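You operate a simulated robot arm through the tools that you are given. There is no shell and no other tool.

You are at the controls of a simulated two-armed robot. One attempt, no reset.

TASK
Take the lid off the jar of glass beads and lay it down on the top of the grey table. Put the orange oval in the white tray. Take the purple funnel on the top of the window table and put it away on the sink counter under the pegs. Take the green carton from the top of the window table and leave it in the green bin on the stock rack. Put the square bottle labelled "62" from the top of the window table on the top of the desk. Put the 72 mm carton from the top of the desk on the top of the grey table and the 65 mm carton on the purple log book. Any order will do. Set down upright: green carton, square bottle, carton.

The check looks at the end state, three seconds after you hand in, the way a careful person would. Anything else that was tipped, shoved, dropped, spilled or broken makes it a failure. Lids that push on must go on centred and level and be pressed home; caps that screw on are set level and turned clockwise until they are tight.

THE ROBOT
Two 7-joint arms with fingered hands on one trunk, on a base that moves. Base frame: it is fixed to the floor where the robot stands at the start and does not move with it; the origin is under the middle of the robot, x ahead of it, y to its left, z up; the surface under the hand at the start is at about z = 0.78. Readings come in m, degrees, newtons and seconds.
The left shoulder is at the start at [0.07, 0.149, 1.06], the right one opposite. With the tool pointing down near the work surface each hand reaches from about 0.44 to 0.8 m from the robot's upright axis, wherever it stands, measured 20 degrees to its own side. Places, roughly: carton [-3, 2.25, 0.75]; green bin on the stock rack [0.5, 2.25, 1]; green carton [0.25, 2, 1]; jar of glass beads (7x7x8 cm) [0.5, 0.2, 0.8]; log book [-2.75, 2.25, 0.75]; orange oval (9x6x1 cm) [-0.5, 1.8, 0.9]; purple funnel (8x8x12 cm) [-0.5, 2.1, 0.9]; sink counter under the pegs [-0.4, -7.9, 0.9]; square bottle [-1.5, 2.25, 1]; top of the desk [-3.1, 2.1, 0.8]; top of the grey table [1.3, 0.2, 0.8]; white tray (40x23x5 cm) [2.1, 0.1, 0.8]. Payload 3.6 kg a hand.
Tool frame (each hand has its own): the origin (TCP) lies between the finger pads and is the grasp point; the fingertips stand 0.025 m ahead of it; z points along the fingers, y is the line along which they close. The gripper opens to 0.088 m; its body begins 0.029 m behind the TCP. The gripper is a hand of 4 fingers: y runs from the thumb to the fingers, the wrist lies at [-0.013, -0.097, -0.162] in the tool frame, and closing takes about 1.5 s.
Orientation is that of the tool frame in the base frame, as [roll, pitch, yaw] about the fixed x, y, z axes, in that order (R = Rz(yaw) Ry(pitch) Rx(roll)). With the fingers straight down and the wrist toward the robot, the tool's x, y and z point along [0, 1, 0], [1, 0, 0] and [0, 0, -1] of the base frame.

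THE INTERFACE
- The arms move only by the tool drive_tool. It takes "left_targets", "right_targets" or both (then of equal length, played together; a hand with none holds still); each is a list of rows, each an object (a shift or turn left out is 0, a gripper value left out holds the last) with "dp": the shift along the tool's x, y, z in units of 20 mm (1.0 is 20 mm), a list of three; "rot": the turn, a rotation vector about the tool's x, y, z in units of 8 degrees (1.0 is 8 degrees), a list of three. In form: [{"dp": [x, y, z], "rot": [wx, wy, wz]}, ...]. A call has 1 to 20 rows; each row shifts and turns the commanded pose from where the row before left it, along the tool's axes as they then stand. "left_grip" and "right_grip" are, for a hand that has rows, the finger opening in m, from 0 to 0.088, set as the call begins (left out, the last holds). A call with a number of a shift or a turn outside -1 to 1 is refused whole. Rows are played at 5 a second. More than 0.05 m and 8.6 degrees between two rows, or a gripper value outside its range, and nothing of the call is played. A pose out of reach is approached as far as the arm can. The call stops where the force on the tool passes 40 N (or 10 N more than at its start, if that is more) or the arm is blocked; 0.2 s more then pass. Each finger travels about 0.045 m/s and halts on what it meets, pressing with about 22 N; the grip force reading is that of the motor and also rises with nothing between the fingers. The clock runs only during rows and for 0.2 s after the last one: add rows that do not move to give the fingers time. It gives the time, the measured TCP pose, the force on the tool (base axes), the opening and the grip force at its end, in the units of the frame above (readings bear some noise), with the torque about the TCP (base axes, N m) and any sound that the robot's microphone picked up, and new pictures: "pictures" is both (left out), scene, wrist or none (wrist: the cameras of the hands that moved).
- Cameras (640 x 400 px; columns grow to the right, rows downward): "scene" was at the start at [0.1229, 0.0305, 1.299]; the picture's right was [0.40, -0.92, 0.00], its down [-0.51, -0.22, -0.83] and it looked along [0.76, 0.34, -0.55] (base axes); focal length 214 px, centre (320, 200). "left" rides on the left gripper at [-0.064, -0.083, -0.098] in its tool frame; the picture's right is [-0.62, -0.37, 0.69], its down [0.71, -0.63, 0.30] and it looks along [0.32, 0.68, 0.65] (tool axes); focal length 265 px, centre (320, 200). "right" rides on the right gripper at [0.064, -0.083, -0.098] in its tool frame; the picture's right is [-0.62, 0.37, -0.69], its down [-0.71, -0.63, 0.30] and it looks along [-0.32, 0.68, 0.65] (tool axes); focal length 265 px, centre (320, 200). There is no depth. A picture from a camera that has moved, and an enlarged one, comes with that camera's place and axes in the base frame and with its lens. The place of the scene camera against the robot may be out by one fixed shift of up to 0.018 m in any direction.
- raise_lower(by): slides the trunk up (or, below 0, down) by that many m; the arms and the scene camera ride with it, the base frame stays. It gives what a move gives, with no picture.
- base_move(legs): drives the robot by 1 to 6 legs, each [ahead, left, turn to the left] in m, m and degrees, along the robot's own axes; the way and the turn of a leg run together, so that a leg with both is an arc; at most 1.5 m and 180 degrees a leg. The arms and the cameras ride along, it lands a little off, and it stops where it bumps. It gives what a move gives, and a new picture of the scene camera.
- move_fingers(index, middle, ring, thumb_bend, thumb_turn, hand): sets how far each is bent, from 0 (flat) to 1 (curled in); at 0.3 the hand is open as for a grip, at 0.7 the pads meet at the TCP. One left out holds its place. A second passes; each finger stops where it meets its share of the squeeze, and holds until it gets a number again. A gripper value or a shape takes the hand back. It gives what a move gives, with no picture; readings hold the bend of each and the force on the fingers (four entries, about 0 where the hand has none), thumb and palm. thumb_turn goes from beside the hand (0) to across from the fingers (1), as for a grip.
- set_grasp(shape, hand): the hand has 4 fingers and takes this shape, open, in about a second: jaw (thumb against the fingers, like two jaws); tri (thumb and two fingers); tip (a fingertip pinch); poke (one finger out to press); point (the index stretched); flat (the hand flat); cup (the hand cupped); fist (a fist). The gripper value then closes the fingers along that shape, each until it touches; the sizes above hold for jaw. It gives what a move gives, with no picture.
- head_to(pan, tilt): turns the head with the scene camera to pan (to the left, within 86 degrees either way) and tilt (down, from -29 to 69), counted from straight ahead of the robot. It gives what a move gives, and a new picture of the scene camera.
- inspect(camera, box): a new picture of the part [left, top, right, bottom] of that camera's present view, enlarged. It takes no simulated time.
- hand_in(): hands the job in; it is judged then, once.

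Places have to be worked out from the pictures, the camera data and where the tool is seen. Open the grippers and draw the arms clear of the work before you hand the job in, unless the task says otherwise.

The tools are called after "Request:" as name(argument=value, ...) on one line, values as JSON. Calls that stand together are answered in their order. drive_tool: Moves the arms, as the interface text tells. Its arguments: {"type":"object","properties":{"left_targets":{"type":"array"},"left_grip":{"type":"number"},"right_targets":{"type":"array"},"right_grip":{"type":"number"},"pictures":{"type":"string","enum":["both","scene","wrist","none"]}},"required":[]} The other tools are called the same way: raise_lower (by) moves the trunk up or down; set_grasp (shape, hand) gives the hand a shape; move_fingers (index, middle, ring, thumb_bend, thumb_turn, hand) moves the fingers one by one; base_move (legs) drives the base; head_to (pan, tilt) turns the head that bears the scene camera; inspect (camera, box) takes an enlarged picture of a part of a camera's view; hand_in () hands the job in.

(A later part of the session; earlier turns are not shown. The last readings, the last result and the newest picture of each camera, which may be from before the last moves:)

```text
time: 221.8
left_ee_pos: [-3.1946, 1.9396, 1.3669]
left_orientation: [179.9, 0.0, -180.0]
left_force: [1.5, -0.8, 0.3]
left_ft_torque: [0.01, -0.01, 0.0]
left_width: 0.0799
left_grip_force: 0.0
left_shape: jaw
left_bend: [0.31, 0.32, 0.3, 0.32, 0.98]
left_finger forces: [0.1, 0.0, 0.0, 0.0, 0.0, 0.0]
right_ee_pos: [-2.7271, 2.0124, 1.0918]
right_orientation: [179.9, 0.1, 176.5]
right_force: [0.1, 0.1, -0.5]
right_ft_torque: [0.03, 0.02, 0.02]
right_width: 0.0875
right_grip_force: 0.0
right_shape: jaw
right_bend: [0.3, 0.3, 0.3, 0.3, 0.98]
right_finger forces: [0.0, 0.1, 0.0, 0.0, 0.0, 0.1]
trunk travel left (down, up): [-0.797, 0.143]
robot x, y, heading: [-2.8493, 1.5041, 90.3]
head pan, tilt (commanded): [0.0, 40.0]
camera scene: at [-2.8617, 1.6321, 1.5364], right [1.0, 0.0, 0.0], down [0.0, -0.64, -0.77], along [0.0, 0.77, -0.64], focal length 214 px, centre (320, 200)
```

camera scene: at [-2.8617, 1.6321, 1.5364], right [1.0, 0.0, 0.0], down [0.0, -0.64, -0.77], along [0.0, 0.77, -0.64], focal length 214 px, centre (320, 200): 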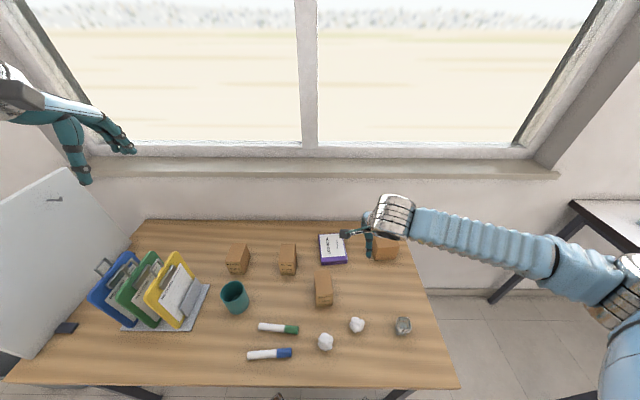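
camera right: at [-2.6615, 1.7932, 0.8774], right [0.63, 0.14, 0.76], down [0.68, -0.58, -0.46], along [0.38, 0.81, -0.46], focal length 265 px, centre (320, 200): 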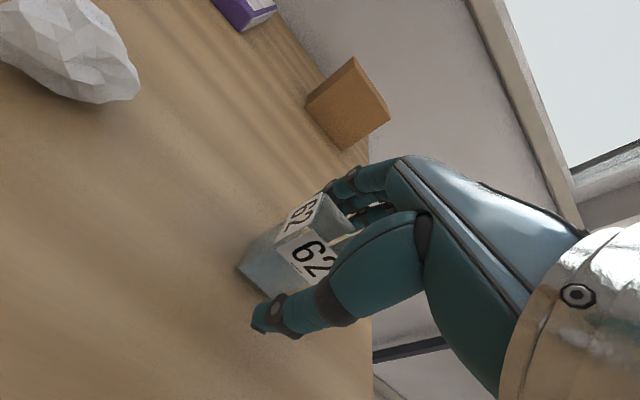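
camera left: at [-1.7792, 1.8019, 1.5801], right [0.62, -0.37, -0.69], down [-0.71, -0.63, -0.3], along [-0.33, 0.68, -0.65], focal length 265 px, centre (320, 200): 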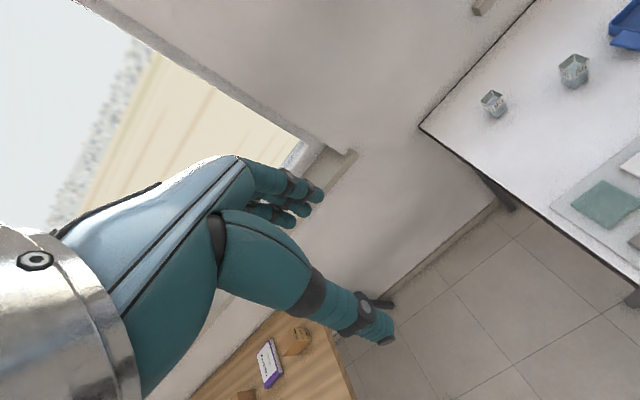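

No bump (y=1.504). I raise/retract the right hand, and rotate the left hand 90° so it closes across x, then tilt it 30° forward.

Request:
drive_tool(left_targets=[{"rot": [0, 0, 0.935]}, {"rot": [0, 0, 0.935]}, {"rot": [0, 0, 0.935]}, {"rot": [0, 0, 0.935]}, {"rot": [0, 0, 0.935]}, {"rot": [0, 0, 0.935]}, {"rot": [0, 0, 0.935]}, {"rot": [0, 0, 0.935]}, {"rot": [0, 0, 0.935]}, {"rot": [0, 0, 0.935]}, {"rot": [0, 0, 0.935]}, {"rot": [0, 0, 0.935]}, {"rot": [0, 0.9375, 0]}, {"rot": [0, 0.9375, 0]}, {"rot": [0, 0.9375, 0]}, {"rot": [0, 0.9375, 0]}], right_targets=[{"dp": [0, 0, -1]}, {"dp": [0, 0, -1]}, {"dp": [0, 0, -1]}, {"dp": [0, 0, -1]}, {"dp": [0, 0, -1]}, {"dp": [0, 0, -1]}, {"dp": [0, 0, -1]}, {"dp": [0, -1, -1]}, {"dp": [-0.5, -1, 0]}, {"dp": [-0.5, -1, 0]}, {"dp": [-0.5, -1, 0]}, {"dp": [-0.5, -1, 0]}, {"dp": [-0.5, -1, 0]}, {"dp": [-0.5, -1, 0]}, {"dp": [0, 0, 0]}, {"dp": [0, 0, 0]}], left_grip=0.088)

```text
time: 225.2
left_ee_pos: [-3.1918, 1.9406, 1.3687]
left_orientation: [-179.8, -30.4, 90.1]
left_force: [0.6, -0.7, 0.2]
left_ft_torque: [-0.02, -0.01, 0.01]
left_width: 0.0876
left_grip_force: 0.1
left_shape: jaw
left_bend: [0.3, 0.3, 0.3, 0.3, 0.98]
left_finger forces: [0.1, 0.0, 0.1, 0.0, 0.0, 0.0]
right_ee_pos: [-2.6772, 1.884, 1.2608]
right_orientation: [-180.0, 0.0, 176.6]
right_force: [1.3, -0.8, 0.5]
right_ft_torque: [0.0, 0.02, 0.04]
right_width: 0.0879
right_grip_force: 0.1
right_shape: jaw
right_bend: [0.3, 0.3, 0.3, 0.3, 0.98]
right_finger forces: [0.0, 0.0, 0.0, 0.0, 0.0, 0.0]
right hand out of reach, approached as far as the arm can: row 14
trunk travel left (down, up): [-0.797, 0.143]
robot x, y, heading: [-2.8497, 1.5028, 90.4]
head pan, tilt (commanded): [0.0, 40.0]
camera scene: at [-2.8587, 1.6315, 1.5365], right [1.0, 0.0, 0.0], down [0.0, -0.64, -0.77], along [0.0, 0.77, -0.64], focal length 214 px, centre (320, 200)
camera right: at [-2.7448, 1.8048, 1.3568], right [0.64, 0.33, 0.69], down [0.67, -0.67, -0.3], along [0.37, 0.66, -0.65], focal length 265 px, centre (320, 200)
camera left: at [-3.2746, 1.8346, 1.4206], right [-0.37, -0.19, -0.91], down [-0.63, 0.77, 0.1], along [0.68, 0.61, -0.4], focal length 265 px, centre (320, 200)
```

scene: 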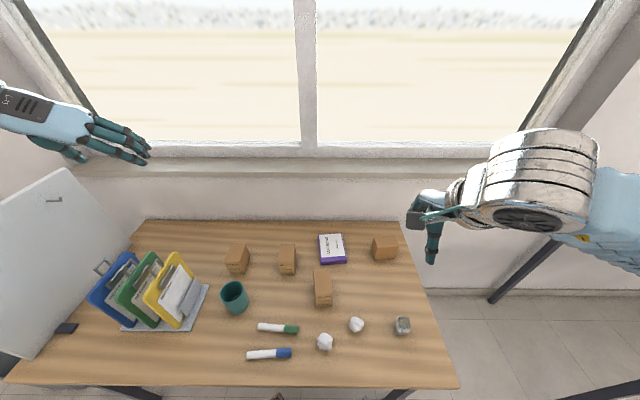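
right: 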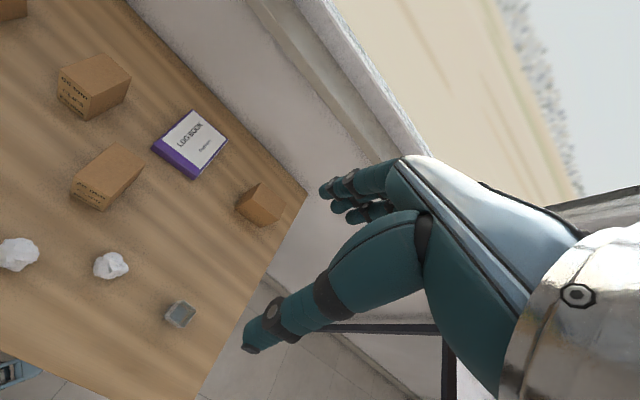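
left: 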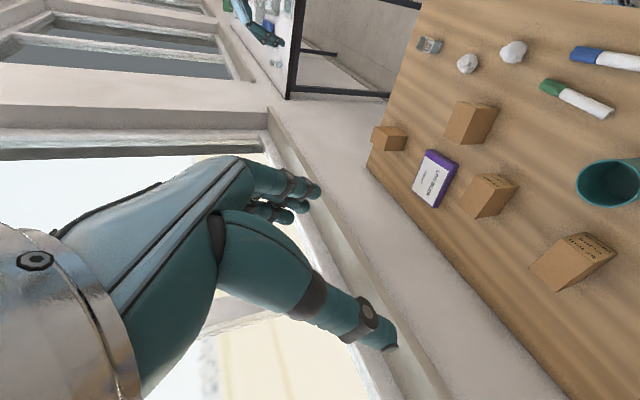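

Left hand is oriented as wanted. I lower the trunk 0.2 m (hands remain above everything), then approach above the 65 mm carton.

Request:
raise_lower(by=-0.2)

Request:
drive_tool(left_targets=[{"dp": [0.53, 0.955, 0.8]}, {"dp": [0.53, 0.955, 0.8]}, {"dp": [0.53, 0.955, 0.8]}, {"dp": [0.53, 0.955, 0.8]}, {"dp": [0.53, 0.955, 0.8]}, {"dp": [0.53, 0.955, 0.8]}, {"dp": [0.53, 0.955, 0.8]}, {"dp": [0.53, 0.955, 0.8]}, {"dp": [0.53, 0.955, 0.8]}, {"dp": [0.53, 0.955, 0.8]}, {"dp": [0.53, 0.955, 0.8]}, {"dp": [0, 0, 0]}])

```text
time: 227.4
left_ee_pos: [-3.1932, 1.9423, 1.1673]
left_orientation: [-179.8, -30.0, 90.0]
left_force: [-0.4, 0.4, -0.8]
left_ft_torque: [-0.01, -0.05, 0.03]
left_width: 0.0875
left_grip_force: 0.0
left_shape: jaw
left_bend: [0.3, 0.3, 0.3, 0.3, 0.98]
left_finger forces: [0.1, 0.0, 0.1, 0.0, 0.0, 0.0]
right_ee_pos: [-2.6782, 1.8871, 1.058]
right_orientation: [-179.9, 0.1, 176.5]
right_force: [0.5, 0.0, -0.2]
right_ft_torque: [0.01, 0.0, 0.01]
right_width: 0.0876
right_grip_force: 0.0
right_shape: jaw
right_bend: [0.3, 0.3, 0.3, 0.3, 0.98]
right_finger forces: [0.0, 0.0, 0.0, 0.0, 0.1, 0.0]
trunk travel left (down, up): [-0.597, 0.343]
robot x, y, heading: [-2.8509, 1.5063, 90.1]
head pan, tilt (commanded): [0.0, 40.0]
```

```text
time: 230.0
left_ee_pos: [-2.9827, 2.1321, 1.0718]
left_orientation: [-179.9, -30.2, 90.2]
left_force: [-0.1, 0.4, 0.2]
left_ft_torque: [-0.03, -0.01, 0.01]
left_width: 0.0876
left_grip_force: 0.0
left_shape: jaw
left_bend: [0.3, 0.3, 0.3, 0.3, 0.98]
left_finger forces: [0.0, 0.0, 0.0, 0.0, 0.1, 0.0]
right_ee_pos: [-2.6778, 1.8853, 1.059]
right_orientation: [-179.9, 0.0, 176.5]
right_force: [-0.2, -0.1, 0.3]
right_ft_torque: [-0.02, 0.01, 0.02]
right_width: 0.0878
right_grip_force: 0.1
right_shape: jaw
right_bend: [0.3, 0.3, 0.3, 0.3, 0.98]
right_finger forces: [0.1, 0.0, 0.1, 0.0, 0.0, 0.0]
trunk travel left (down, up): [-0.597, 0.343]
robot x, y, heading: [-2.8491, 1.5039, 90.1]
head pan, tilt (commanded): [0.0, 40.0]
camera scene: at [-2.8599, 1.6337, 1.3363], right [1.0, 0.0, 0.0], down [0.0, -0.64, -0.77], along [0.0, 0.77, -0.64], focal length 214 px, centre (320, 200)
camera left: at [-3.0657, 2.0272, 1.1254], right [-0.37, -0.19, -0.91], down [-0.63, 0.77, 0.1], along [0.68, 0.61, -0.4], focal length 265 px, centre (320, 200)
```

scene: 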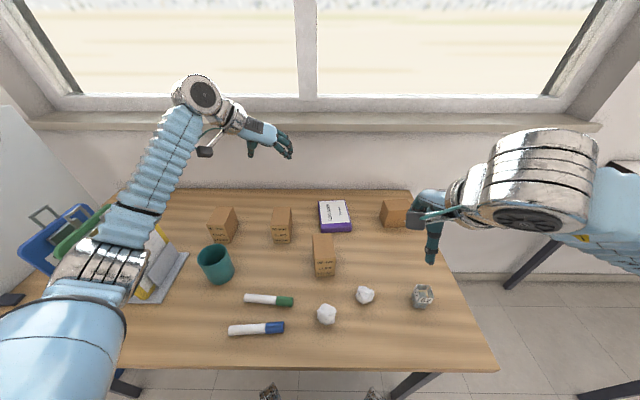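
left: 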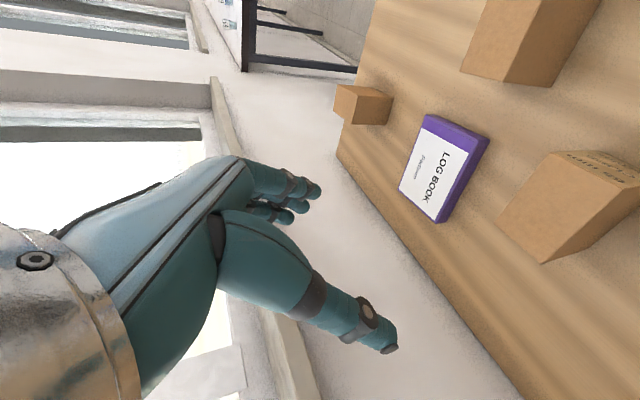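

I zoom the left camera to refine the 65 mm carton's pose.

Request:
inspect(camera="left", box=[440, 110, 640, 280])

Request:
inspect(camera="scene", box=[190, 180, 360, 300])

```text
2.35 times, centred on (540, 195) of left
camera zoom: at [-3.0657, 2.0272, 1.1254], right [-0.37, -0.19, -0.91], down [-0.63, 0.77, 0.1], along [0.68, 0.61, -0.4], focal length 624 px, centre (-198, 212)
```

zoom: 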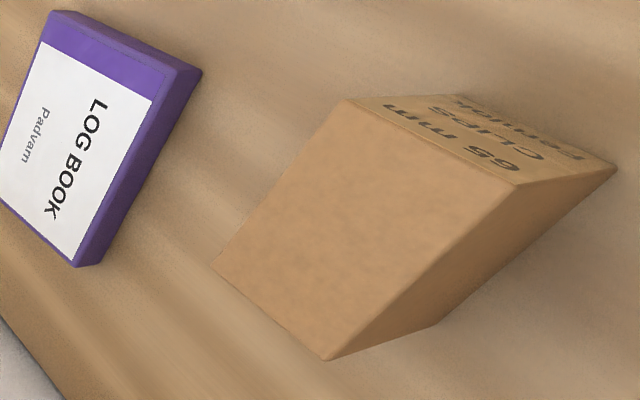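

```text
3.33 times, centred on (275, 240) of scene
camera zoom: at [-2.8599, 1.6337, 1.3363], right [1.0, 0.0, 0.0], down [0.0, -0.64, -0.77], along [0.0, 0.77, -0.64], focal length 715 px, centre (470, 67)
```

zoom: 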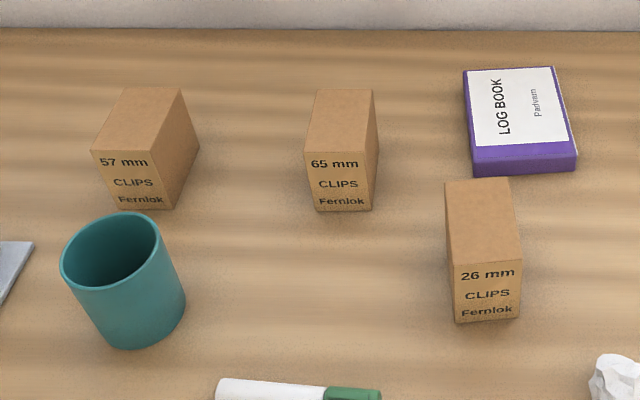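

Carton 65 mm: x −3.010…−2.955, y 2.099…2.187, top z≈0.838. I descend toward it, stopping at z≈0.90 to check clearance.

Request:
drive_tool(left_targets=[{"dp": [-0.4875, 0.004, 0.945]}, {"dp": [-0.4875, 0.004, 0.945]}, {"dp": [-0.4875, 0.004, 0.945]}, {"dp": [-0.4875, 0.004, 0.945]}, {"dp": [-0.4875, 0.004, 0.945]}, {"dp": [-0.4875, 0.004, 0.945]}, {"dp": [-0.4875, 0.004, 0.945]}, {"dp": [-0.4875, 0.004, 0.945]}, {"dp": [0, 0, 0]}])

Request:
inspect(camera="scene", box=[60, 130, 360, 320])

Request:
inspect(camera="right", box=[0, 0, 640, 400])

```text
time: 232.0
left_ee_pos: [-2.982, 2.1401, 0.9044]
left_orientation: [-179.9, -30.1, 90.2]
left_force: [-0.2, 0.0, -0.7]
left_ft_torque: [0.01, -0.01, -0.02]
left_width: 0.0875
left_grip_force: 0.1
left_shape: jaw
left_bend: [0.3, 0.3, 0.3, 0.3, 0.98]
left_finger forces: [0.1, 0.0, 0.0, 0.0, 0.1, 0.0]
right_ee_pos: [-2.6773, 1.886, 1.0587]
right_orientation: [-180.0, 0.0, 176.5]
right_force: [-0.6, 0.4, -0.4]
right_ft_torque: [-0.02, 0.01, 0.0]
right_width: 0.0873
right_grip_force: 0.1
right_shape: jaw
right_bend: [0.3, 0.3, 0.3, 0.3, 0.98]
right_finger forces: [0.0, 0.1, 0.1, 0.0, 0.0, 0.1]
trunk travel left (down, up): [-0.597, 0.343]
robot x, y, heading: [-2.8497, 1.5075, 90.4]
head pan, tilt (commanded): [0.0, 40.0]
camera scene: at [-2.859, 1.6341, 1.3362], right [1.0, 0.0, 0.0], down [0.0, -0.64, -0.77], along [0.0, 0.77, -0.64], focal length 214 px, centre (320, 200)
camera left: at [-3.065, 2.0352, 0.9564], right [-0.37, -0.19, -0.91], down [-0.63, 0.77, 0.1], along [0.68, 0.61, -0.4], focal length 265 px, centre (320, 200)
```

scene: 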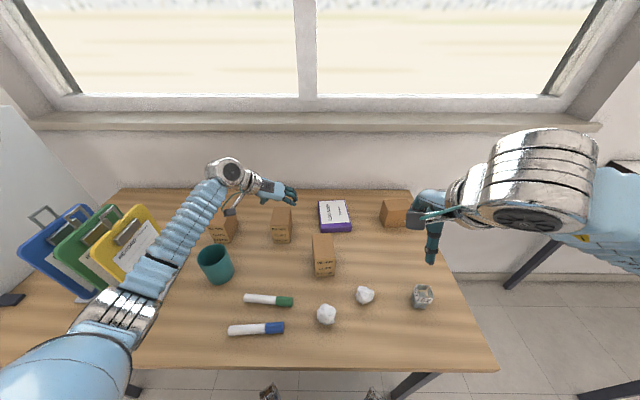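
left: 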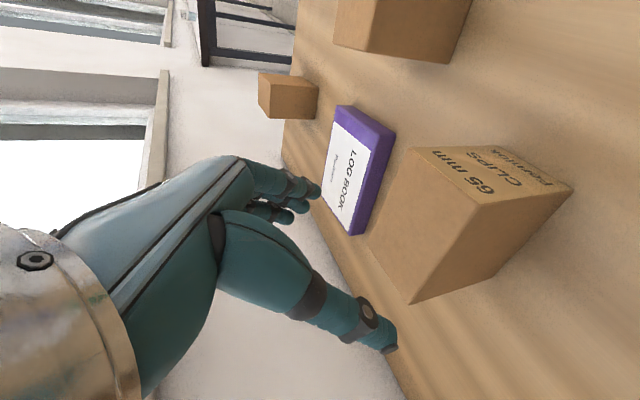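

```text
2.11 times, centred on (210, 225) of scene
camera zoom: at [-2.859, 1.6341, 1.3362], right [1.0, 0.0, 0.0], down [0.0, -0.64, -0.77], along [0.0, 0.77, -0.64], focal length 452 px, centre (552, 147)
```

zoom: 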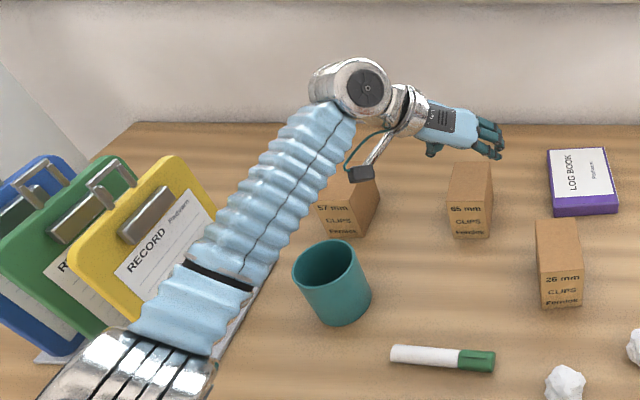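

```text
1.00 times, centred on (320, 200) of right (not enlarged: the box is as wide or as high as the picture)
camera zoom: at [-2.7452, 1.8072, 1.1562], right [0.64, 0.33, 0.69], down [0.67, -0.67, -0.3], along [0.37, 0.66, -0.66], focal length 265 px, centre (320, 200)
```

zoom: 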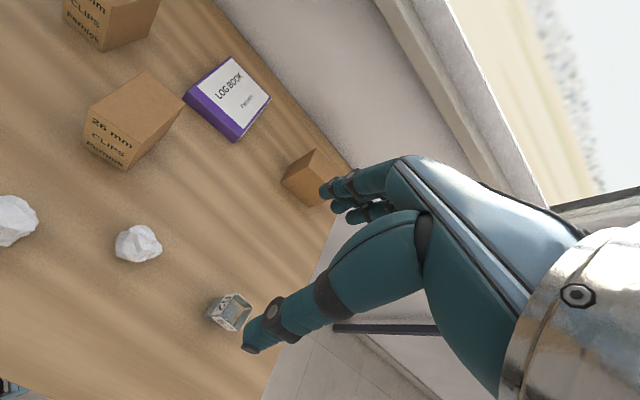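

Clearances to cup and clipboards look fine (>5 cm). I lower the last 80 mm around the carton.

Request:
drive_tool(left_targets=[{"dp": [-0.5, 0, 0.866]}, {"dp": [-0.5, 0, 0.866]}, {"dp": [-0.5, 0, 0.866]}, {"dp": [-0.5, 0, 0.866]}, {"dp": [0, 0, 0]}])

Request:
inspect(camera="scene", box=[60, 130, 360, 320])

```text
time: 233.2
left_ee_pos: [-2.981, 2.1401, 0.8238]
left_orientation: [-179.9, -30.1, 90.1]
left_force: [1.7, -0.6, 2.6]
left_ft_torque: [-0.03, -0.03, 0.07]
left_width: 0.0877
left_grip_force: 0.1
left_shape: jaw
left_bend: [0.3, 0.3, 0.3, 0.3, 0.98]
left_finger forces: [2.7, 0.2, 0.0, 0.0, 0.0, 0.0]
right_ee_pos: [-2.6769, 1.8857, 1.0588]
right_orientation: [-179.9, 0.0, 176.5]
right_force: [0.2, 0.2, -0.2]
right_ft_torque: [-0.02, -0.02, -0.01]
right_width: 0.0876
right_grip_force: 0.1
right_shape: jaw
right_bend: [0.3, 0.3, 0.3, 0.3, 0.98]
right_finger forces: [0.0, 0.0, 0.0, 0.0, 0.0, 0.0]
trunk travel left (down, up): [-0.597, 0.343]
robot x, y, heading: [-2.8487, 1.5047, 90.2]
head pan, tilt (commanded): [0.0, 40.0]
camera scene: at [-2.8587, 1.6337, 1.3363], right [1.0, 0.0, 0.0], down [0.0, -0.64, -0.77], along [0.0, 0.77, -0.64], focal length 214 px, centre (320, 200)
camera left: at [-3.0643, 2.0346, 0.8766], right [-0.37, -0.19, -0.91], down [-0.63, 0.77, 0.1], along [0.68, 0.61, -0.4], focal length 265 px, centre (320, 200)
```

scene: 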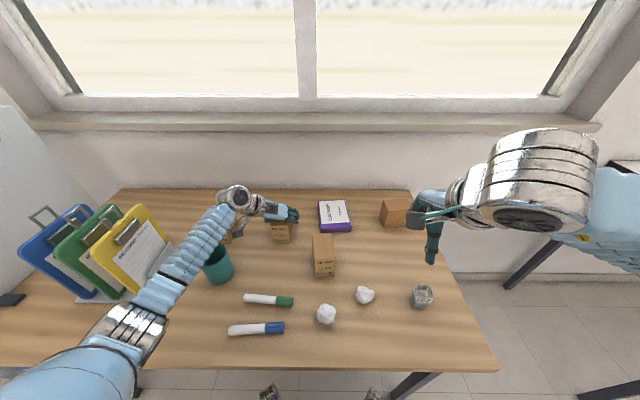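
left: 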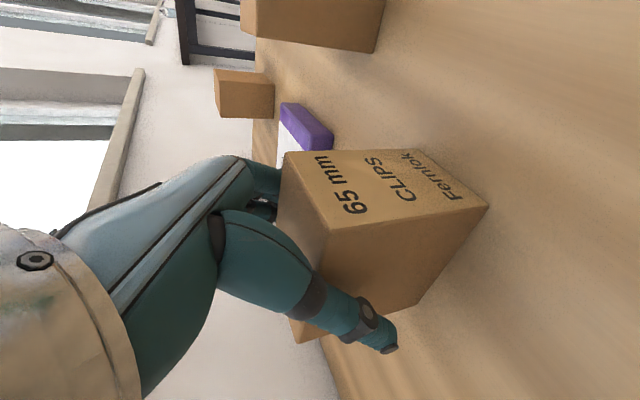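

```text
2.11 times, centred on (210, 225) of scene
camera zoom: at [-2.8587, 1.6337, 1.3363], right [1.0, 0.0, 0.0], down [0.0, -0.64, -0.77], along [0.0, 0.77, -0.64], focal length 452 px, centre (552, 147)
```

zoom: 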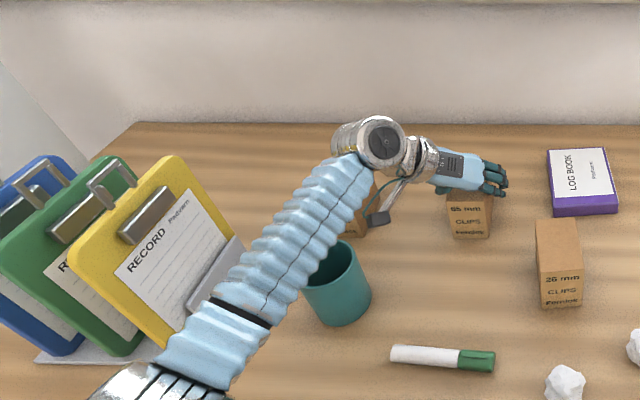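

The index finger lightly touches the carton's right top edge (2.7 N). I rise 20 mm, shift 9 mm to +x, and lower again.

Request:
drive_tool(left_targets=[{"dp": [0.5, 0, -0.866]}, {"dp": [0, 0.45, 0]}, {"dp": [0, 0, 0]}], pictures="wrist")

Request:
inspect(camera="left", box=[200, 120, 500, 380])

```text
time: 234.0
left_ee_pos: [-2.9748, 2.1399, 0.8426]
left_orientation: [-179.9, -30.2, 90.2]
left_force: [0.1, -0.2, 0.6]
left_ft_torque: [-0.05, -0.04, -0.02]
left_width: 0.0877
left_grip_force: 0.0
left_shape: jaw
left_bend: [0.3, 0.3, 0.3, 0.3, 0.98]
left_finger forces: [0.0, 0.0, 0.0, 0.0, 0.0, 0.0]
right_ee_pos: [-2.6778, 1.8861, 1.0597]
right_orientation: [-179.9, 0.0, 176.5]
right_force: [-0.8, 1.3, -0.6]
right_ft_torque: [0.01, -0.01, 0.01]
right_width: 0.0878
right_grip_force: 0.1
right_shape: jaw
right_bend: [0.3, 0.3, 0.3, 0.3, 0.98]
right_finger forces: [0.1, 0.0, 0.0, 0.1, 0.1, 0.0]
trunk travel left (down, up): [-0.597, 0.343]
robot x, y, heading: [-2.85, 1.5072, 90.3]
head pan, tilt (commanded): [0.0, 40.0]
camera left: at [-3.0574, 2.036, 0.8958], right [-0.37, -0.19, -0.91], down [-0.63, 0.77, 0.1], along [0.68, 0.61, -0.4], focal length 265 px, centre (320, 200)
```

left: 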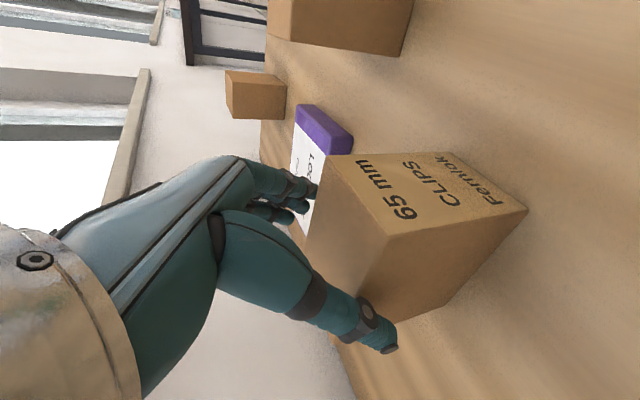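

```text
1.54 times, centred on (350, 250) of left
camera zoom: at [-3.0574, 2.036, 0.8958], right [-0.37, -0.19, -0.91], down [-0.63, 0.77, 0.1], along [0.68, 0.61, -0.4], focal length 408 px, centre (274, 123)
```

zoom: 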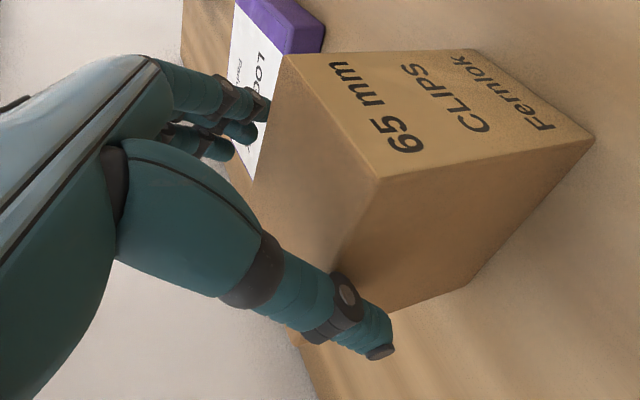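

Contact was from the palm side of the lower (index) finger on the carton top, so I should grip slightly higher. I recentre in x and lower only 8 mm (TCP z≈0.834), then close.

Request:
drive_tool(left_targets=[{"dp": [0, -0.38, 0]}, {"dp": [-0.2, 0, 0.35]}, {"dp": [0, 0, 0]}], pictures="none")

```text
time: 234.8
left_ee_pos: [-2.9817, 2.14, 0.8352]
left_orientation: [-179.9, -30.1, 90.1]
left_force: [0.9, -0.7, 0.7]
left_ft_torque: [0.0, 0.0, -0.02]
left_width: 0.0881
left_grip_force: 0.1
left_shape: jaw
left_bend: [0.3, 0.3, 0.3, 0.3, 0.98]
left_finger forces: [0.1, 0.1, 0.0, 0.0, 0.0, 0.0]
right_ee_pos: [-2.6765, 1.8861, 1.0582]
right_orientation: [-180.0, 0.0, 176.5]
right_force: [0.4, 0.1, 0.1]
right_ft_torque: [0.0, 0.02, 0.0]
right_width: 0.0879
right_grip_force: 0.0
right_shape: jaw
right_bend: [0.3, 0.3, 0.3, 0.3, 0.98]
right_finger forces: [0.0, 0.1, 0.0, 0.0, 0.1, 0.0]
trunk travel left (down, up): [-0.597, 0.343]
robot x, y, heading: [-2.849, 1.5045, 90.4]
head pan, tilt (commanded): [0.0, 40.0]
```

No contact. Closing the left fingers on the 65 mm carton.

Request:
drive_tool(left_targets=[{"dp": [0, 0, 0]}, {"dp": [0, 0, 0]}, {"dp": [0, 0, 0]}, {"dp": [0, 0, 0]}, {"dp": [0, 0, 0]}, {"dp": [0, 0, 0]}, {"dp": [0, 0, 0]}], left_grip=0.03, pictures="wrist")

Request:
inspect(camera="scene", box=[200, 170, 360, 270])

```text
time: 236.4
left_ee_pos: [-2.981, 2.1406, 0.8351]
left_orientation: [-180.0, -30.1, 90.2]
left_force: [-0.3, -1.0, 0.2]
left_ft_torque: [0.02, 0.02, -0.04]
left_width: 0.0523
left_grip_force: 21.4
left_shape: jaw
left_bend: [0.74, 0.41, 0.37, 0.64, 1.0]
left_finger forces: [11.1, 6.0, 2.6, 0.0, 20.2, 0.1]
right_ee_pos: [-2.6768, 1.8864, 1.0585]
right_orientation: [-179.9, 0.0, 176.6]
right_force: [-0.2, -0.3, -0.2]
right_ft_torque: [0.0, -0.01, 0.0]
right_width: 0.0875
right_grip_force: 0.0
right_shape: jaw
right_bend: [0.3, 0.3, 0.3, 0.3, 0.98]
right_finger forces: [0.0, 0.0, 0.0, 0.0, 0.0, 0.0]
trunk travel left (down, up): [-0.597, 0.343]
robot x, y, heading: [-2.8513, 1.5034, 90.4]
head pan, tilt (commanded): [0.0, 40.0]
camera left: at [-3.064, 2.0356, 0.8876], right [-0.37, -0.19, -0.91], down [-0.63, 0.77, 0.1], along [0.68, 0.61, -0.4], focal length 265 px, centre (320, 200)
```

left: 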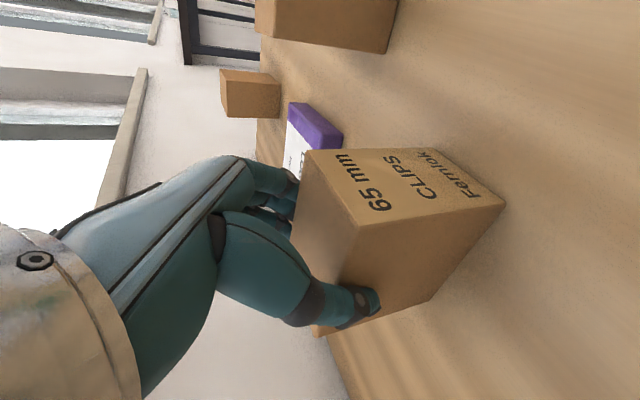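

```text
4.00 times, centred on (280, 220) of scene
camera zoom: at [-2.8591, 1.6344, 1.3362], right [1.0, 0.0, 0.0], down [0.0, -0.64, -0.77], along [0.0, 0.77, -0.64], focal length 858 px, centre (480, 120)
```

zoom: 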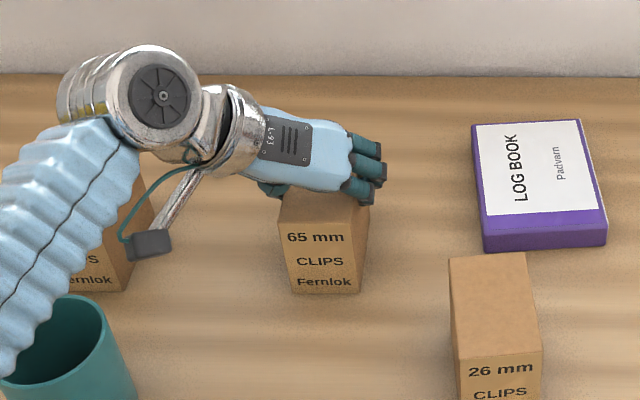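

Gripped firmly. I lift with the trunk by 0.08 m and check.

Request:
raise_lower(by=0.08)

Request:
inspect(camera="scene", box=[200, 170, 360, 270])

Request:
inspect(camera="left", box=[0, 0, 640, 400])

```text
time: 237.5
left_ee_pos: [-2.981, 2.1408, 0.9144]
left_orientation: [-179.9, -30.0, 90.1]
left_force: [-0.4, -0.4, -1.6]
left_ft_torque: [-0.04, 0.01, 0.0]
left_width: 0.0523
left_grip_force: 21.8
left_shape: jaw
left_bend: [0.74, 0.41, 0.38, 0.64, 0.99]
left_finger forces: [11.6, 5.9, 2.8, 0.0, 20.2, 0.0]
right_ee_pos: [-2.6771, 1.888, 1.1393]
right_orientation: [-179.8, 0.0, 176.5]
right_force: [-1.6, 0.3, -0.5]
right_ft_torque: [-0.01, -0.01, 0.0]
right_width: 0.0875
right_grip_force: 0.0
right_shape: jaw
right_bend: [0.3, 0.3, 0.3, 0.3, 0.98]
right_finger forces: [0.1, 0.1, 0.0, 0.0, 0.0, 0.0]
trunk travel left (down, up): [-0.677, 0.263]
robot x, y, heading: [-2.8515, 1.5045, 90.1]
head pan, tilt (commanded): [0.0, 40.0]
```

```text
4.00 times, centred on (280, 220) of scene
camera zoom: at [-2.8591, 1.6346, 1.4161], right [1.0, 0.0, 0.0], down [0.0, -0.64, -0.77], along [0.0, 0.77, -0.64], focal length 858 px, centre (480, 120)
```

zoom: 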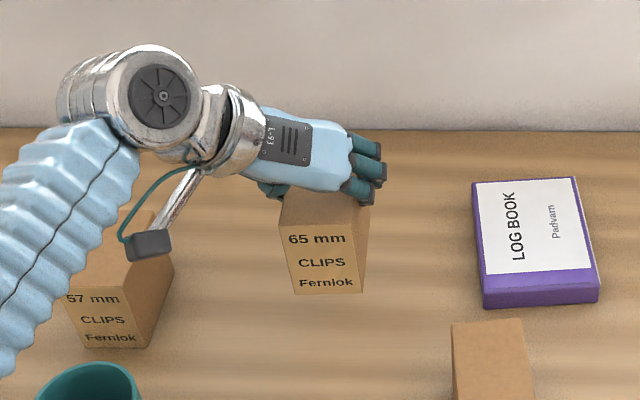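

```text
1.00 times, centred on (320, 200) of left (not enlarged: the box is as wide or as high as the picture)
camera zoom: at [-3.064, 2.0357, 0.9674], right [-0.37, -0.19, -0.91], down [-0.63, 0.77, 0.1], along [0.68, 0.61, -0.41], focal length 265 px, centre (320, 200)
```

zoom: 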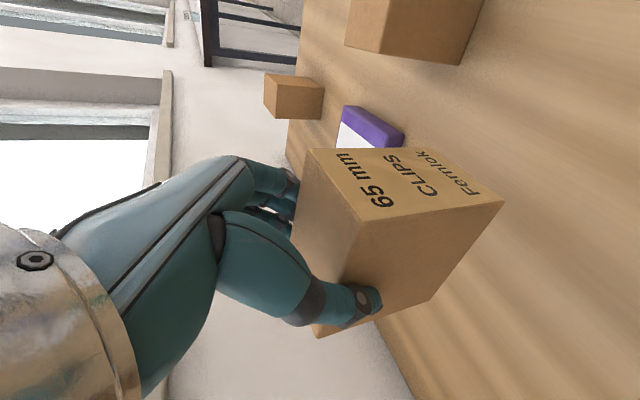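

Carton held upright. I move it over the log book (centre ≈ [-2.806, 2.215]), keeping height.

Request:
drive_tool(left_targets=[{"dp": [0.298, 0.989, 0.172]}, {"dp": [0.298, 0.989, 0.172]}, {"dp": [0.298, 0.989, 0.172]}, {"dp": [0.298, 0.989, 0.172]}, {"dp": [0.298, 0.989, 0.172]}, {"dp": [0.298, 0.989, 0.172]}, {"dp": [0.298, 0.989, 0.172]}, {"dp": [0.298, 0.989, 0.172]}, {"dp": [0.298, 0.989, 0.172]}, {"dp": [0, 0, 0]}])

Request:
inspect(camera="scene", box=[240, 170, 400, 290])

```text
time: 239.7
left_ee_pos: [-2.8042, 2.2023, 0.9163]
left_orientation: [-179.8, -30.0, 90.2]
left_force: [0.2, -0.2, -2.7]
left_ft_torque: [0.0, 0.0, 0.01]
left_width: 0.0522
left_grip_force: 22.0
left_shape: jaw
left_bend: [0.74, 0.41, 0.38, 0.64, 0.99]
left_finger forces: [11.6, 5.9, 2.7, 0.0, 20.3, 0.0]
right_ee_pos: [-2.6777, 1.8864, 1.1398]
right_orientation: [-180.0, 0.0, 176.5]
right_force: [-0.2, 1.0, -0.2]
right_ft_torque: [0.0, 0.0, -0.04]
right_width: 0.0876
right_grip_force: 0.0
right_shape: jaw
right_bend: [0.3, 0.3, 0.3, 0.3, 0.98]
right_finger forces: [0.0, 0.0, 0.1, 0.0, 0.0, 0.1]
trunk travel left (down, up): [-0.677, 0.263]
robot x, y, heading: [-2.8502, 1.5062, 90.0]
head pan, tilt (commanded): [0.0, 40.0]
camera scene: at [-2.86, 1.6345, 1.4162], right [1.0, 0.0, 0.0], down [0.0, -0.64, -0.77], along [0.0, 0.77, -0.64], focal length 214 px, centre (320, 200)
camera left: at [-2.8868, 2.0979, 0.9679], right [-0.37, -0.19, -0.91], down [-0.63, 0.77, 0.1], along [0.68, 0.61, -0.4], focal length 265 px, centre (320, 200)
```

scene: 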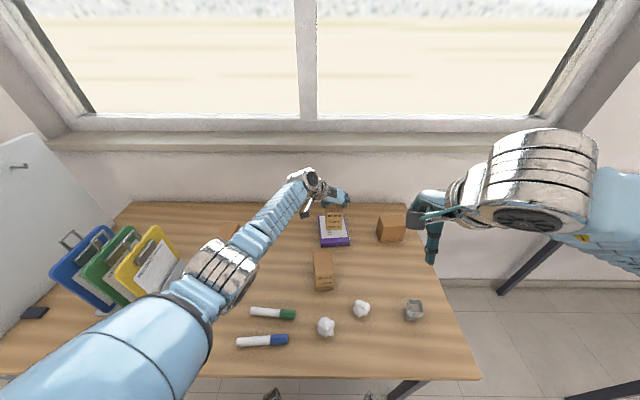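
left: 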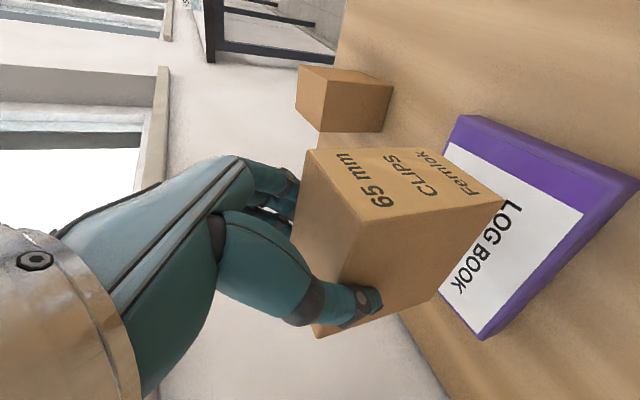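

```text
3.33 times, centred on (320, 230) of scene
camera zoom: at [-2.86, 1.6345, 1.4162], right [1.0, 0.0, 0.0], down [0.0, -0.64, -0.77], along [0.0, 0.77, -0.64], focal length 715 px, centre (320, 100)
```

zoom: 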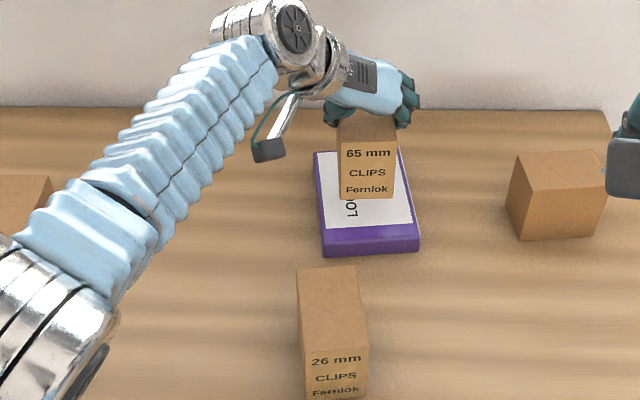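

Well placed over the log book. I lower with the trunk by 0.045 m, then in small arm steps.

Request:
raise_lower(by=-0.045)

Request:
drive_tool(left_targets=[{"dp": [-0.075, 0, 0.13]}, {"dp": [-0.075, 0, 0.13]}, {"dp": [0, 0, 0]}])

```text
time: 240.6
left_ee_pos: [-2.803, 2.202, 0.8708]
left_orientation: [-179.8, -30.1, 90.2]
left_force: [-0.8, -0.3, -2.0]
left_ft_torque: [-0.01, 0.02, -0.01]
left_width: 0.0524
left_grip_force: 22.0
left_shape: jaw
left_bend: [0.74, 0.41, 0.38, 0.64, 0.99]
left_finger forces: [11.6, 5.8, 2.7, 0.0, 20.3, 0.1]
right_ee_pos: [-2.6769, 1.8864, 1.0946]
right_orientation: [-179.9, 0.0, 176.5]
right_force: [0.4, -0.1, 0.5]
right_ft_torque: [0.02, -0.02, 0.01]
right_width: 0.0877
right_grip_force: 0.1
right_shape: jaw
right_bend: [0.3, 0.3, 0.3, 0.3, 0.98]
right_finger forces: [0.1, 0.0, 0.0, 0.0, 0.0, 0.1]
trunk travel left (down, up): [-0.632, 0.308]
robot x, y, heading: [-2.8501, 1.502, 90.1]
head pan, tilt (commanded): [0.0, 40.0]
```

```text
time: 241.4
left_ee_pos: [-2.8029, 2.2029, 0.8634]
left_orientation: [-179.9, -29.9, 90.1]
left_force: [1.2, 0.2, -2.4]
left_ft_torque: [0.01, 0.02, 0.03]
left_width: 0.052
left_grip_force: 21.5
left_shape: jaw
left_bend: [0.74, 0.41, 0.38, 0.64, 0.99]
left_finger forces: [11.6, 5.9, 2.6, 0.0, 20.3, 0.1]
right_ee_pos: [-2.6761, 1.8863, 1.0936]
right_orientation: [-179.8, 0.0, 176.5]
right_force: [0.2, 1.1, 0.9]
right_ft_torque: [0.0, -0.03, -0.01]
right_width: 0.0878
right_grip_force: 0.0
right_shape: jaw
right_bend: [0.3, 0.3, 0.3, 0.3, 0.98]
right_finger forces: [0.0, 0.1, 0.1, 0.0, 0.0, 0.1]
trunk travel left (down, up): [-0.632, 0.308]
robot x, y, heading: [-2.8496, 1.5034, 90.2]
head pan, tilt (commanded): [0.0, 40.0]
camera scene: at [-2.8593, 1.6348, 1.3711], right [1.0, 0.0, 0.0], down [0.0, -0.64, -0.77], along [0.0, 0.77, -0.64], focal length 214 px, centre (320, 200)
camera left: at [-2.8868, 2.0982, 0.9171], right [-0.37, -0.19, -0.91], down [-0.63, 0.77, 0.1], along [0.68, 0.61, -0.4], focal length 265 px, centre (320, 200)
```

scene: 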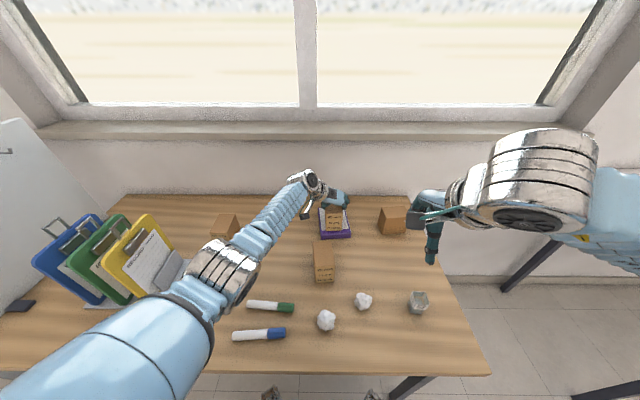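
left: 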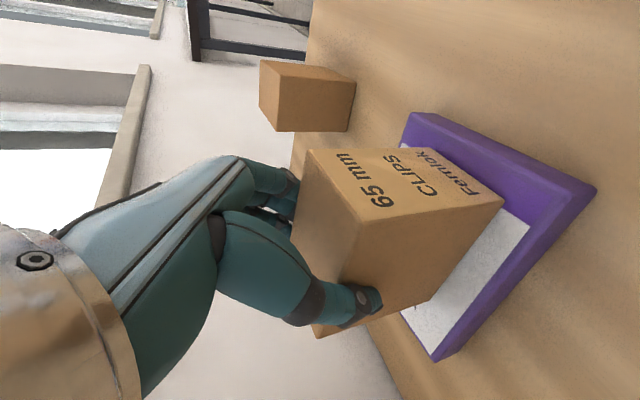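

Close to contact. Continuing with 2 mm steps and reading the force.

Request:
drive_tool(left_targets=[{"dp": [-0.05, 0, 0.0866]}, {"dp": [0, 0, 0]}], pictures="none")

Request:
drive_tool(left_targets=[{"dp": [-0.05, 0, 0.0866]}, {"dp": [0, 0, 0]}], pictures="none")

```text
time: 242.0
left_ee_pos: [-2.8031, 2.2041, 0.8632]
left_orientation: [-179.7, -30.0, 90.1]
left_force: [-0.2, -0.1, -1.9]
left_ft_torque: [0.01, 0.0, 0.01]
left_width: 0.0522
left_grip_force: 22.1
left_shape: jaw
left_bend: [0.74, 0.41, 0.38, 0.64, 0.99]
left_finger forces: [11.6, 5.9, 2.7, 0.2, 20.3, 0.1]
right_ee_pos: [-2.6765, 1.8867, 1.0954]
right_orientation: [-179.8, 0.0, 176.5]
right_force: [-0.2, 0.8, -0.2]
right_ft_torque: [0.0, 0.02, 0.01]
right_width: 0.0876
right_grip_force: 0.1
right_shape: jaw
right_bend: [0.3, 0.3, 0.3, 0.3, 0.98]
right_finger forces: [0.0, 0.0, 0.0, 0.0, 0.0, 0.0]
trunk travel left (down, up): [-0.632, 0.308]
robot x, y, heading: [-2.8523, 1.5012, 90.5]
head pan, tilt (commanded): [0.0, 40.0]
```

```text
time: 242.6
left_ee_pos: [-2.804, 2.2022, 0.862]
left_orientation: [-179.9, -30.2, 90.2]
left_force: [0.3, 0.8, 0.2]
left_ft_torque: [0.01, 0.06, 0.01]
left_width: 0.0523
left_grip_force: 22.8
left_shape: jaw
left_bend: [0.74, 0.41, 0.38, 0.64, 0.99]
left_finger forces: [11.5, 6.2, 3.0, 0.1, 20.4, 0.0]
right_ee_pos: [-2.6771, 1.8869, 1.0934]
right_orientation: [-179.9, 0.0, 176.5]
right_force: [0.5, 0.7, 0.0]
right_ft_torque: [0.0, 0.03, -0.01]
right_width: 0.0876
right_grip_force: 0.1
right_shape: jaw
right_bend: [0.3, 0.3, 0.3, 0.3, 0.98]
right_finger forces: [0.0, 0.1, 0.1, 0.0, 0.1, 0.0]
trunk travel left (down, up): [-0.632, 0.308]
robot x, y, heading: [-2.8463, 1.5039, 90.2]
head pan, tilt (commanded): [0.0, 40.0]
```

The weight is coming off the hand (−2 → 0 N): contact starting. One more 2 mm step.

Request:
drive_tool(left_targets=[{"dp": [-0.05, 0, 0.0866]}, {"dp": [0, 0, 0]}], pictures="none")

```text
time: 243.2
left_ee_pos: [-2.8025, 2.2024, 0.8603]
left_orientation: [-179.9, -30.1, 90.1]
left_force: [1.5, -0.3, 5.3]
left_ft_torque: [0.03, 0.08, 0.02]
left_width: 0.0521
left_grip_force: 21.4
left_shape: jaw
left_bend: [0.29, 0.41, 0.38, 0.64, 1.0]
left_finger forces: [11.9, 6.8, 3.4, 0.0, 20.8, 0.0]
right_ee_pos: [-2.6767, 1.8844, 1.0953]
right_orientation: [-179.9, 0.1, 176.5]
right_force: [-0.2, 0.7, -0.7]
right_ft_torque: [0.01, 0.03, 0.04]
right_width: 0.0878
right_grip_force: 0.1
right_shape: jaw
right_bend: [0.3, 0.3, 0.3, 0.3, 0.98]
right_finger forces: [0.1, 0.1, 0.0, 0.0, 0.0, 0.1]
trunk travel left (down, up): [-0.632, 0.308]
robot x, y, heading: [-2.849, 1.5058, 90.3]
head pan, tilt (commanded): [0.0, 40.0]
```

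Contact 5 N. Releasing the carton onto the log book.

Request:
drive_tool(left_targets=[{"dp": [0, 0, 0]}, {"dp": [0, 0, 0]}, {"dp": [0, 0, 0]}, {"dp": [0, 0, 0]}, {"dp": [0, 0, 0]}, {"dp": [0, 0, 0]}], left_grip=0.085)

Request:
inspect(camera="scene", box=[240, 150, 400, 270])

```text
time: 244.6
left_ee_pos: [-2.803, 2.2028, 0.8581]
left_orientation: [-180.0, -30.1, 90.2]
left_force: [-0.5, 0.0, 0.3]
left_ft_torque: [-0.02, -0.02, 0.0]
left_width: 0.0848
left_grip_force: 0.1
left_shape: jaw
left_bend: [0.31, 0.31, 0.3, 0.31, 0.98]
left_finger forces: [0.0, 0.0, 0.0, 0.0, 0.0, 0.0]
right_ee_pos: [-2.6781, 1.8861, 1.0937]
right_orientation: [-179.9, 0.0, 176.6]
right_force: [-0.1, -0.6, 0.6]
right_ft_torque: [0.01, 0.0, 0.02]
right_width: 0.0876
right_grip_force: 0.0
right_shape: jaw
right_bend: [0.3, 0.3, 0.3, 0.3, 0.98]
right_finger forces: [0.1, 0.1, 0.0, 0.0, 0.0, 0.0]
trunk travel left (down, up): [-0.632, 0.308]
robot x, y, heading: [-2.8509, 1.5066, 90.4]
head pan, tilt (commanded): [0.0, 40.0]
camera scene: at [-2.8593, 1.6336, 1.3713], right [1.0, 0.0, 0.0], down [0.0, -0.64, -0.77], along [0.0, 0.77, -0.64], focal length 214 px, centre (320, 200)
camera left: at [-2.8864, 2.0971, 0.9117], right [-0.37, -0.19, -0.91], down [-0.63, 0.77, 0.1], along [0.68, 0.61, -0.4], focal length 265 px, centre (320, 200)
```

scene: 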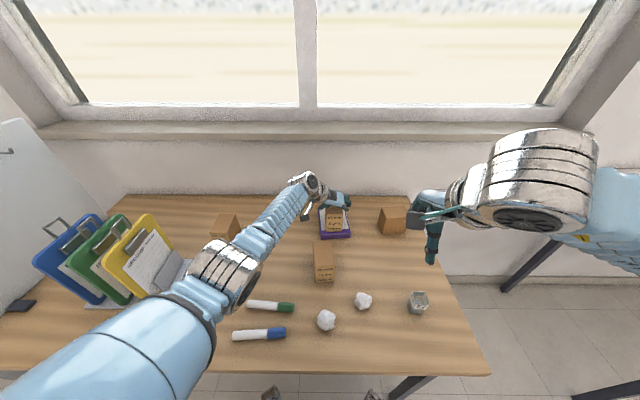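
left: 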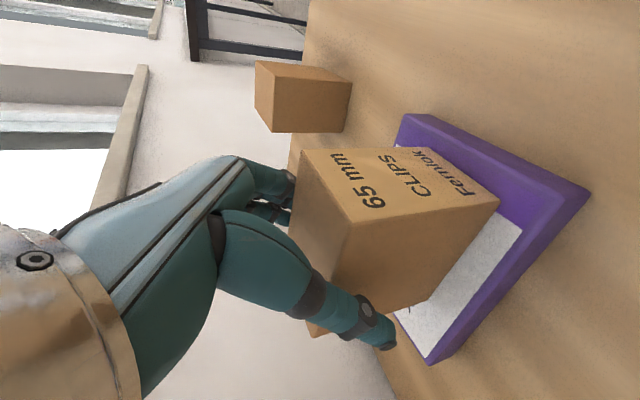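

```text
3.33 times, centred on (320, 210) of scene
camera zoom: at [-2.8593, 1.6336, 1.3713], right [1.0, 0.0, 0.0], down [0.0, -0.64, -0.77], along [0.0, 0.77, -0.64], focal length 715 px, centre (320, 167)
```

zoom: 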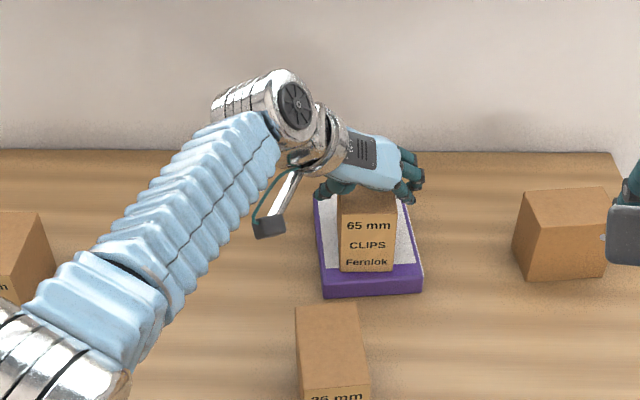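

Carton rests on the log book. I withdraw straight up with the trunk.

Request:
raise_lower(by=0.15)

Request:
inspect(camera="scene", box=[240, 150, 440, 290])

Request:
inspect(camera="left", box=[0, 0, 640, 400])

```text
time: 246.4
left_ee_pos: [-2.8041, 2.2042, 1.0081]
left_orientation: [-180.0, -30.1, 90.2]
left_force: [-0.7, -0.1, 0.6]
left_ft_torque: [0.01, 0.01, -0.02]
left_width: 0.0845
left_grip_force: 0.0
left_shape: jaw
left_bend: [0.31, 0.31, 0.3, 0.31, 0.98]
left_finger forces: [0.0, 0.1, 0.0, 0.0, 0.0, 0.0]
right_ee_pos: [-2.677, 1.8862, 1.2444]
right_orientation: [-179.9, 0.0, 176.6]
right_force: [-0.1, 0.1, 0.1]
right_ft_torque: [-0.02, 0.02, 0.01]
right_width: 0.0879
right_grip_force: 0.1
right_shape: jaw
right_bend: [0.3, 0.3, 0.3, 0.3, 0.98]
right_finger forces: [0.0, 0.1, 0.1, 0.0, 0.1, 0.0]
trunk travel left (down, up): [-0.782, 0.158]
robot x, y, heading: [-2.8526, 1.5045, 90.2]
head pan, tilt (commanded): [0.0, 40.0]
```

```text
2.86 times, centred on (340, 220) of scene
camera zoom: at [-2.8591, 1.6341, 1.5212], right [1.0, 0.0, 0.0], down [0.0, -0.64, -0.77], along [0.0, 0.77, -0.64], focal length 613 px, centre (263, 143)
```

zoom: 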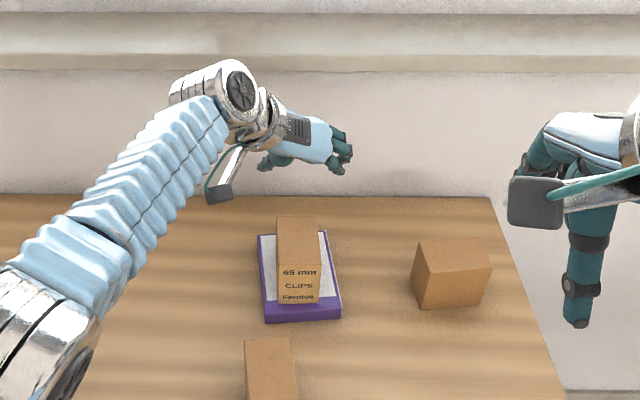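

```text
1.00 times, centred on (320, 200) of left (not enlarged: the box is as wide or as high as the picture)
camera zoom: at [-2.8863, 2.0974, 1.0613], right [-0.37, -0.19, -0.91], down [-0.63, 0.77, 0.1], along [0.68, 0.61, -0.4], focal length 265 px, centre (320, 200)
```

zoom: 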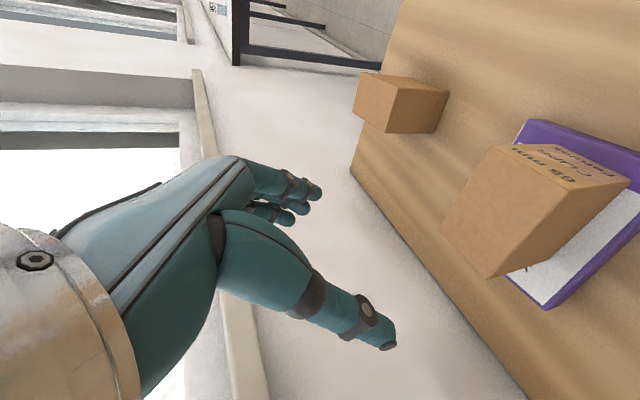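

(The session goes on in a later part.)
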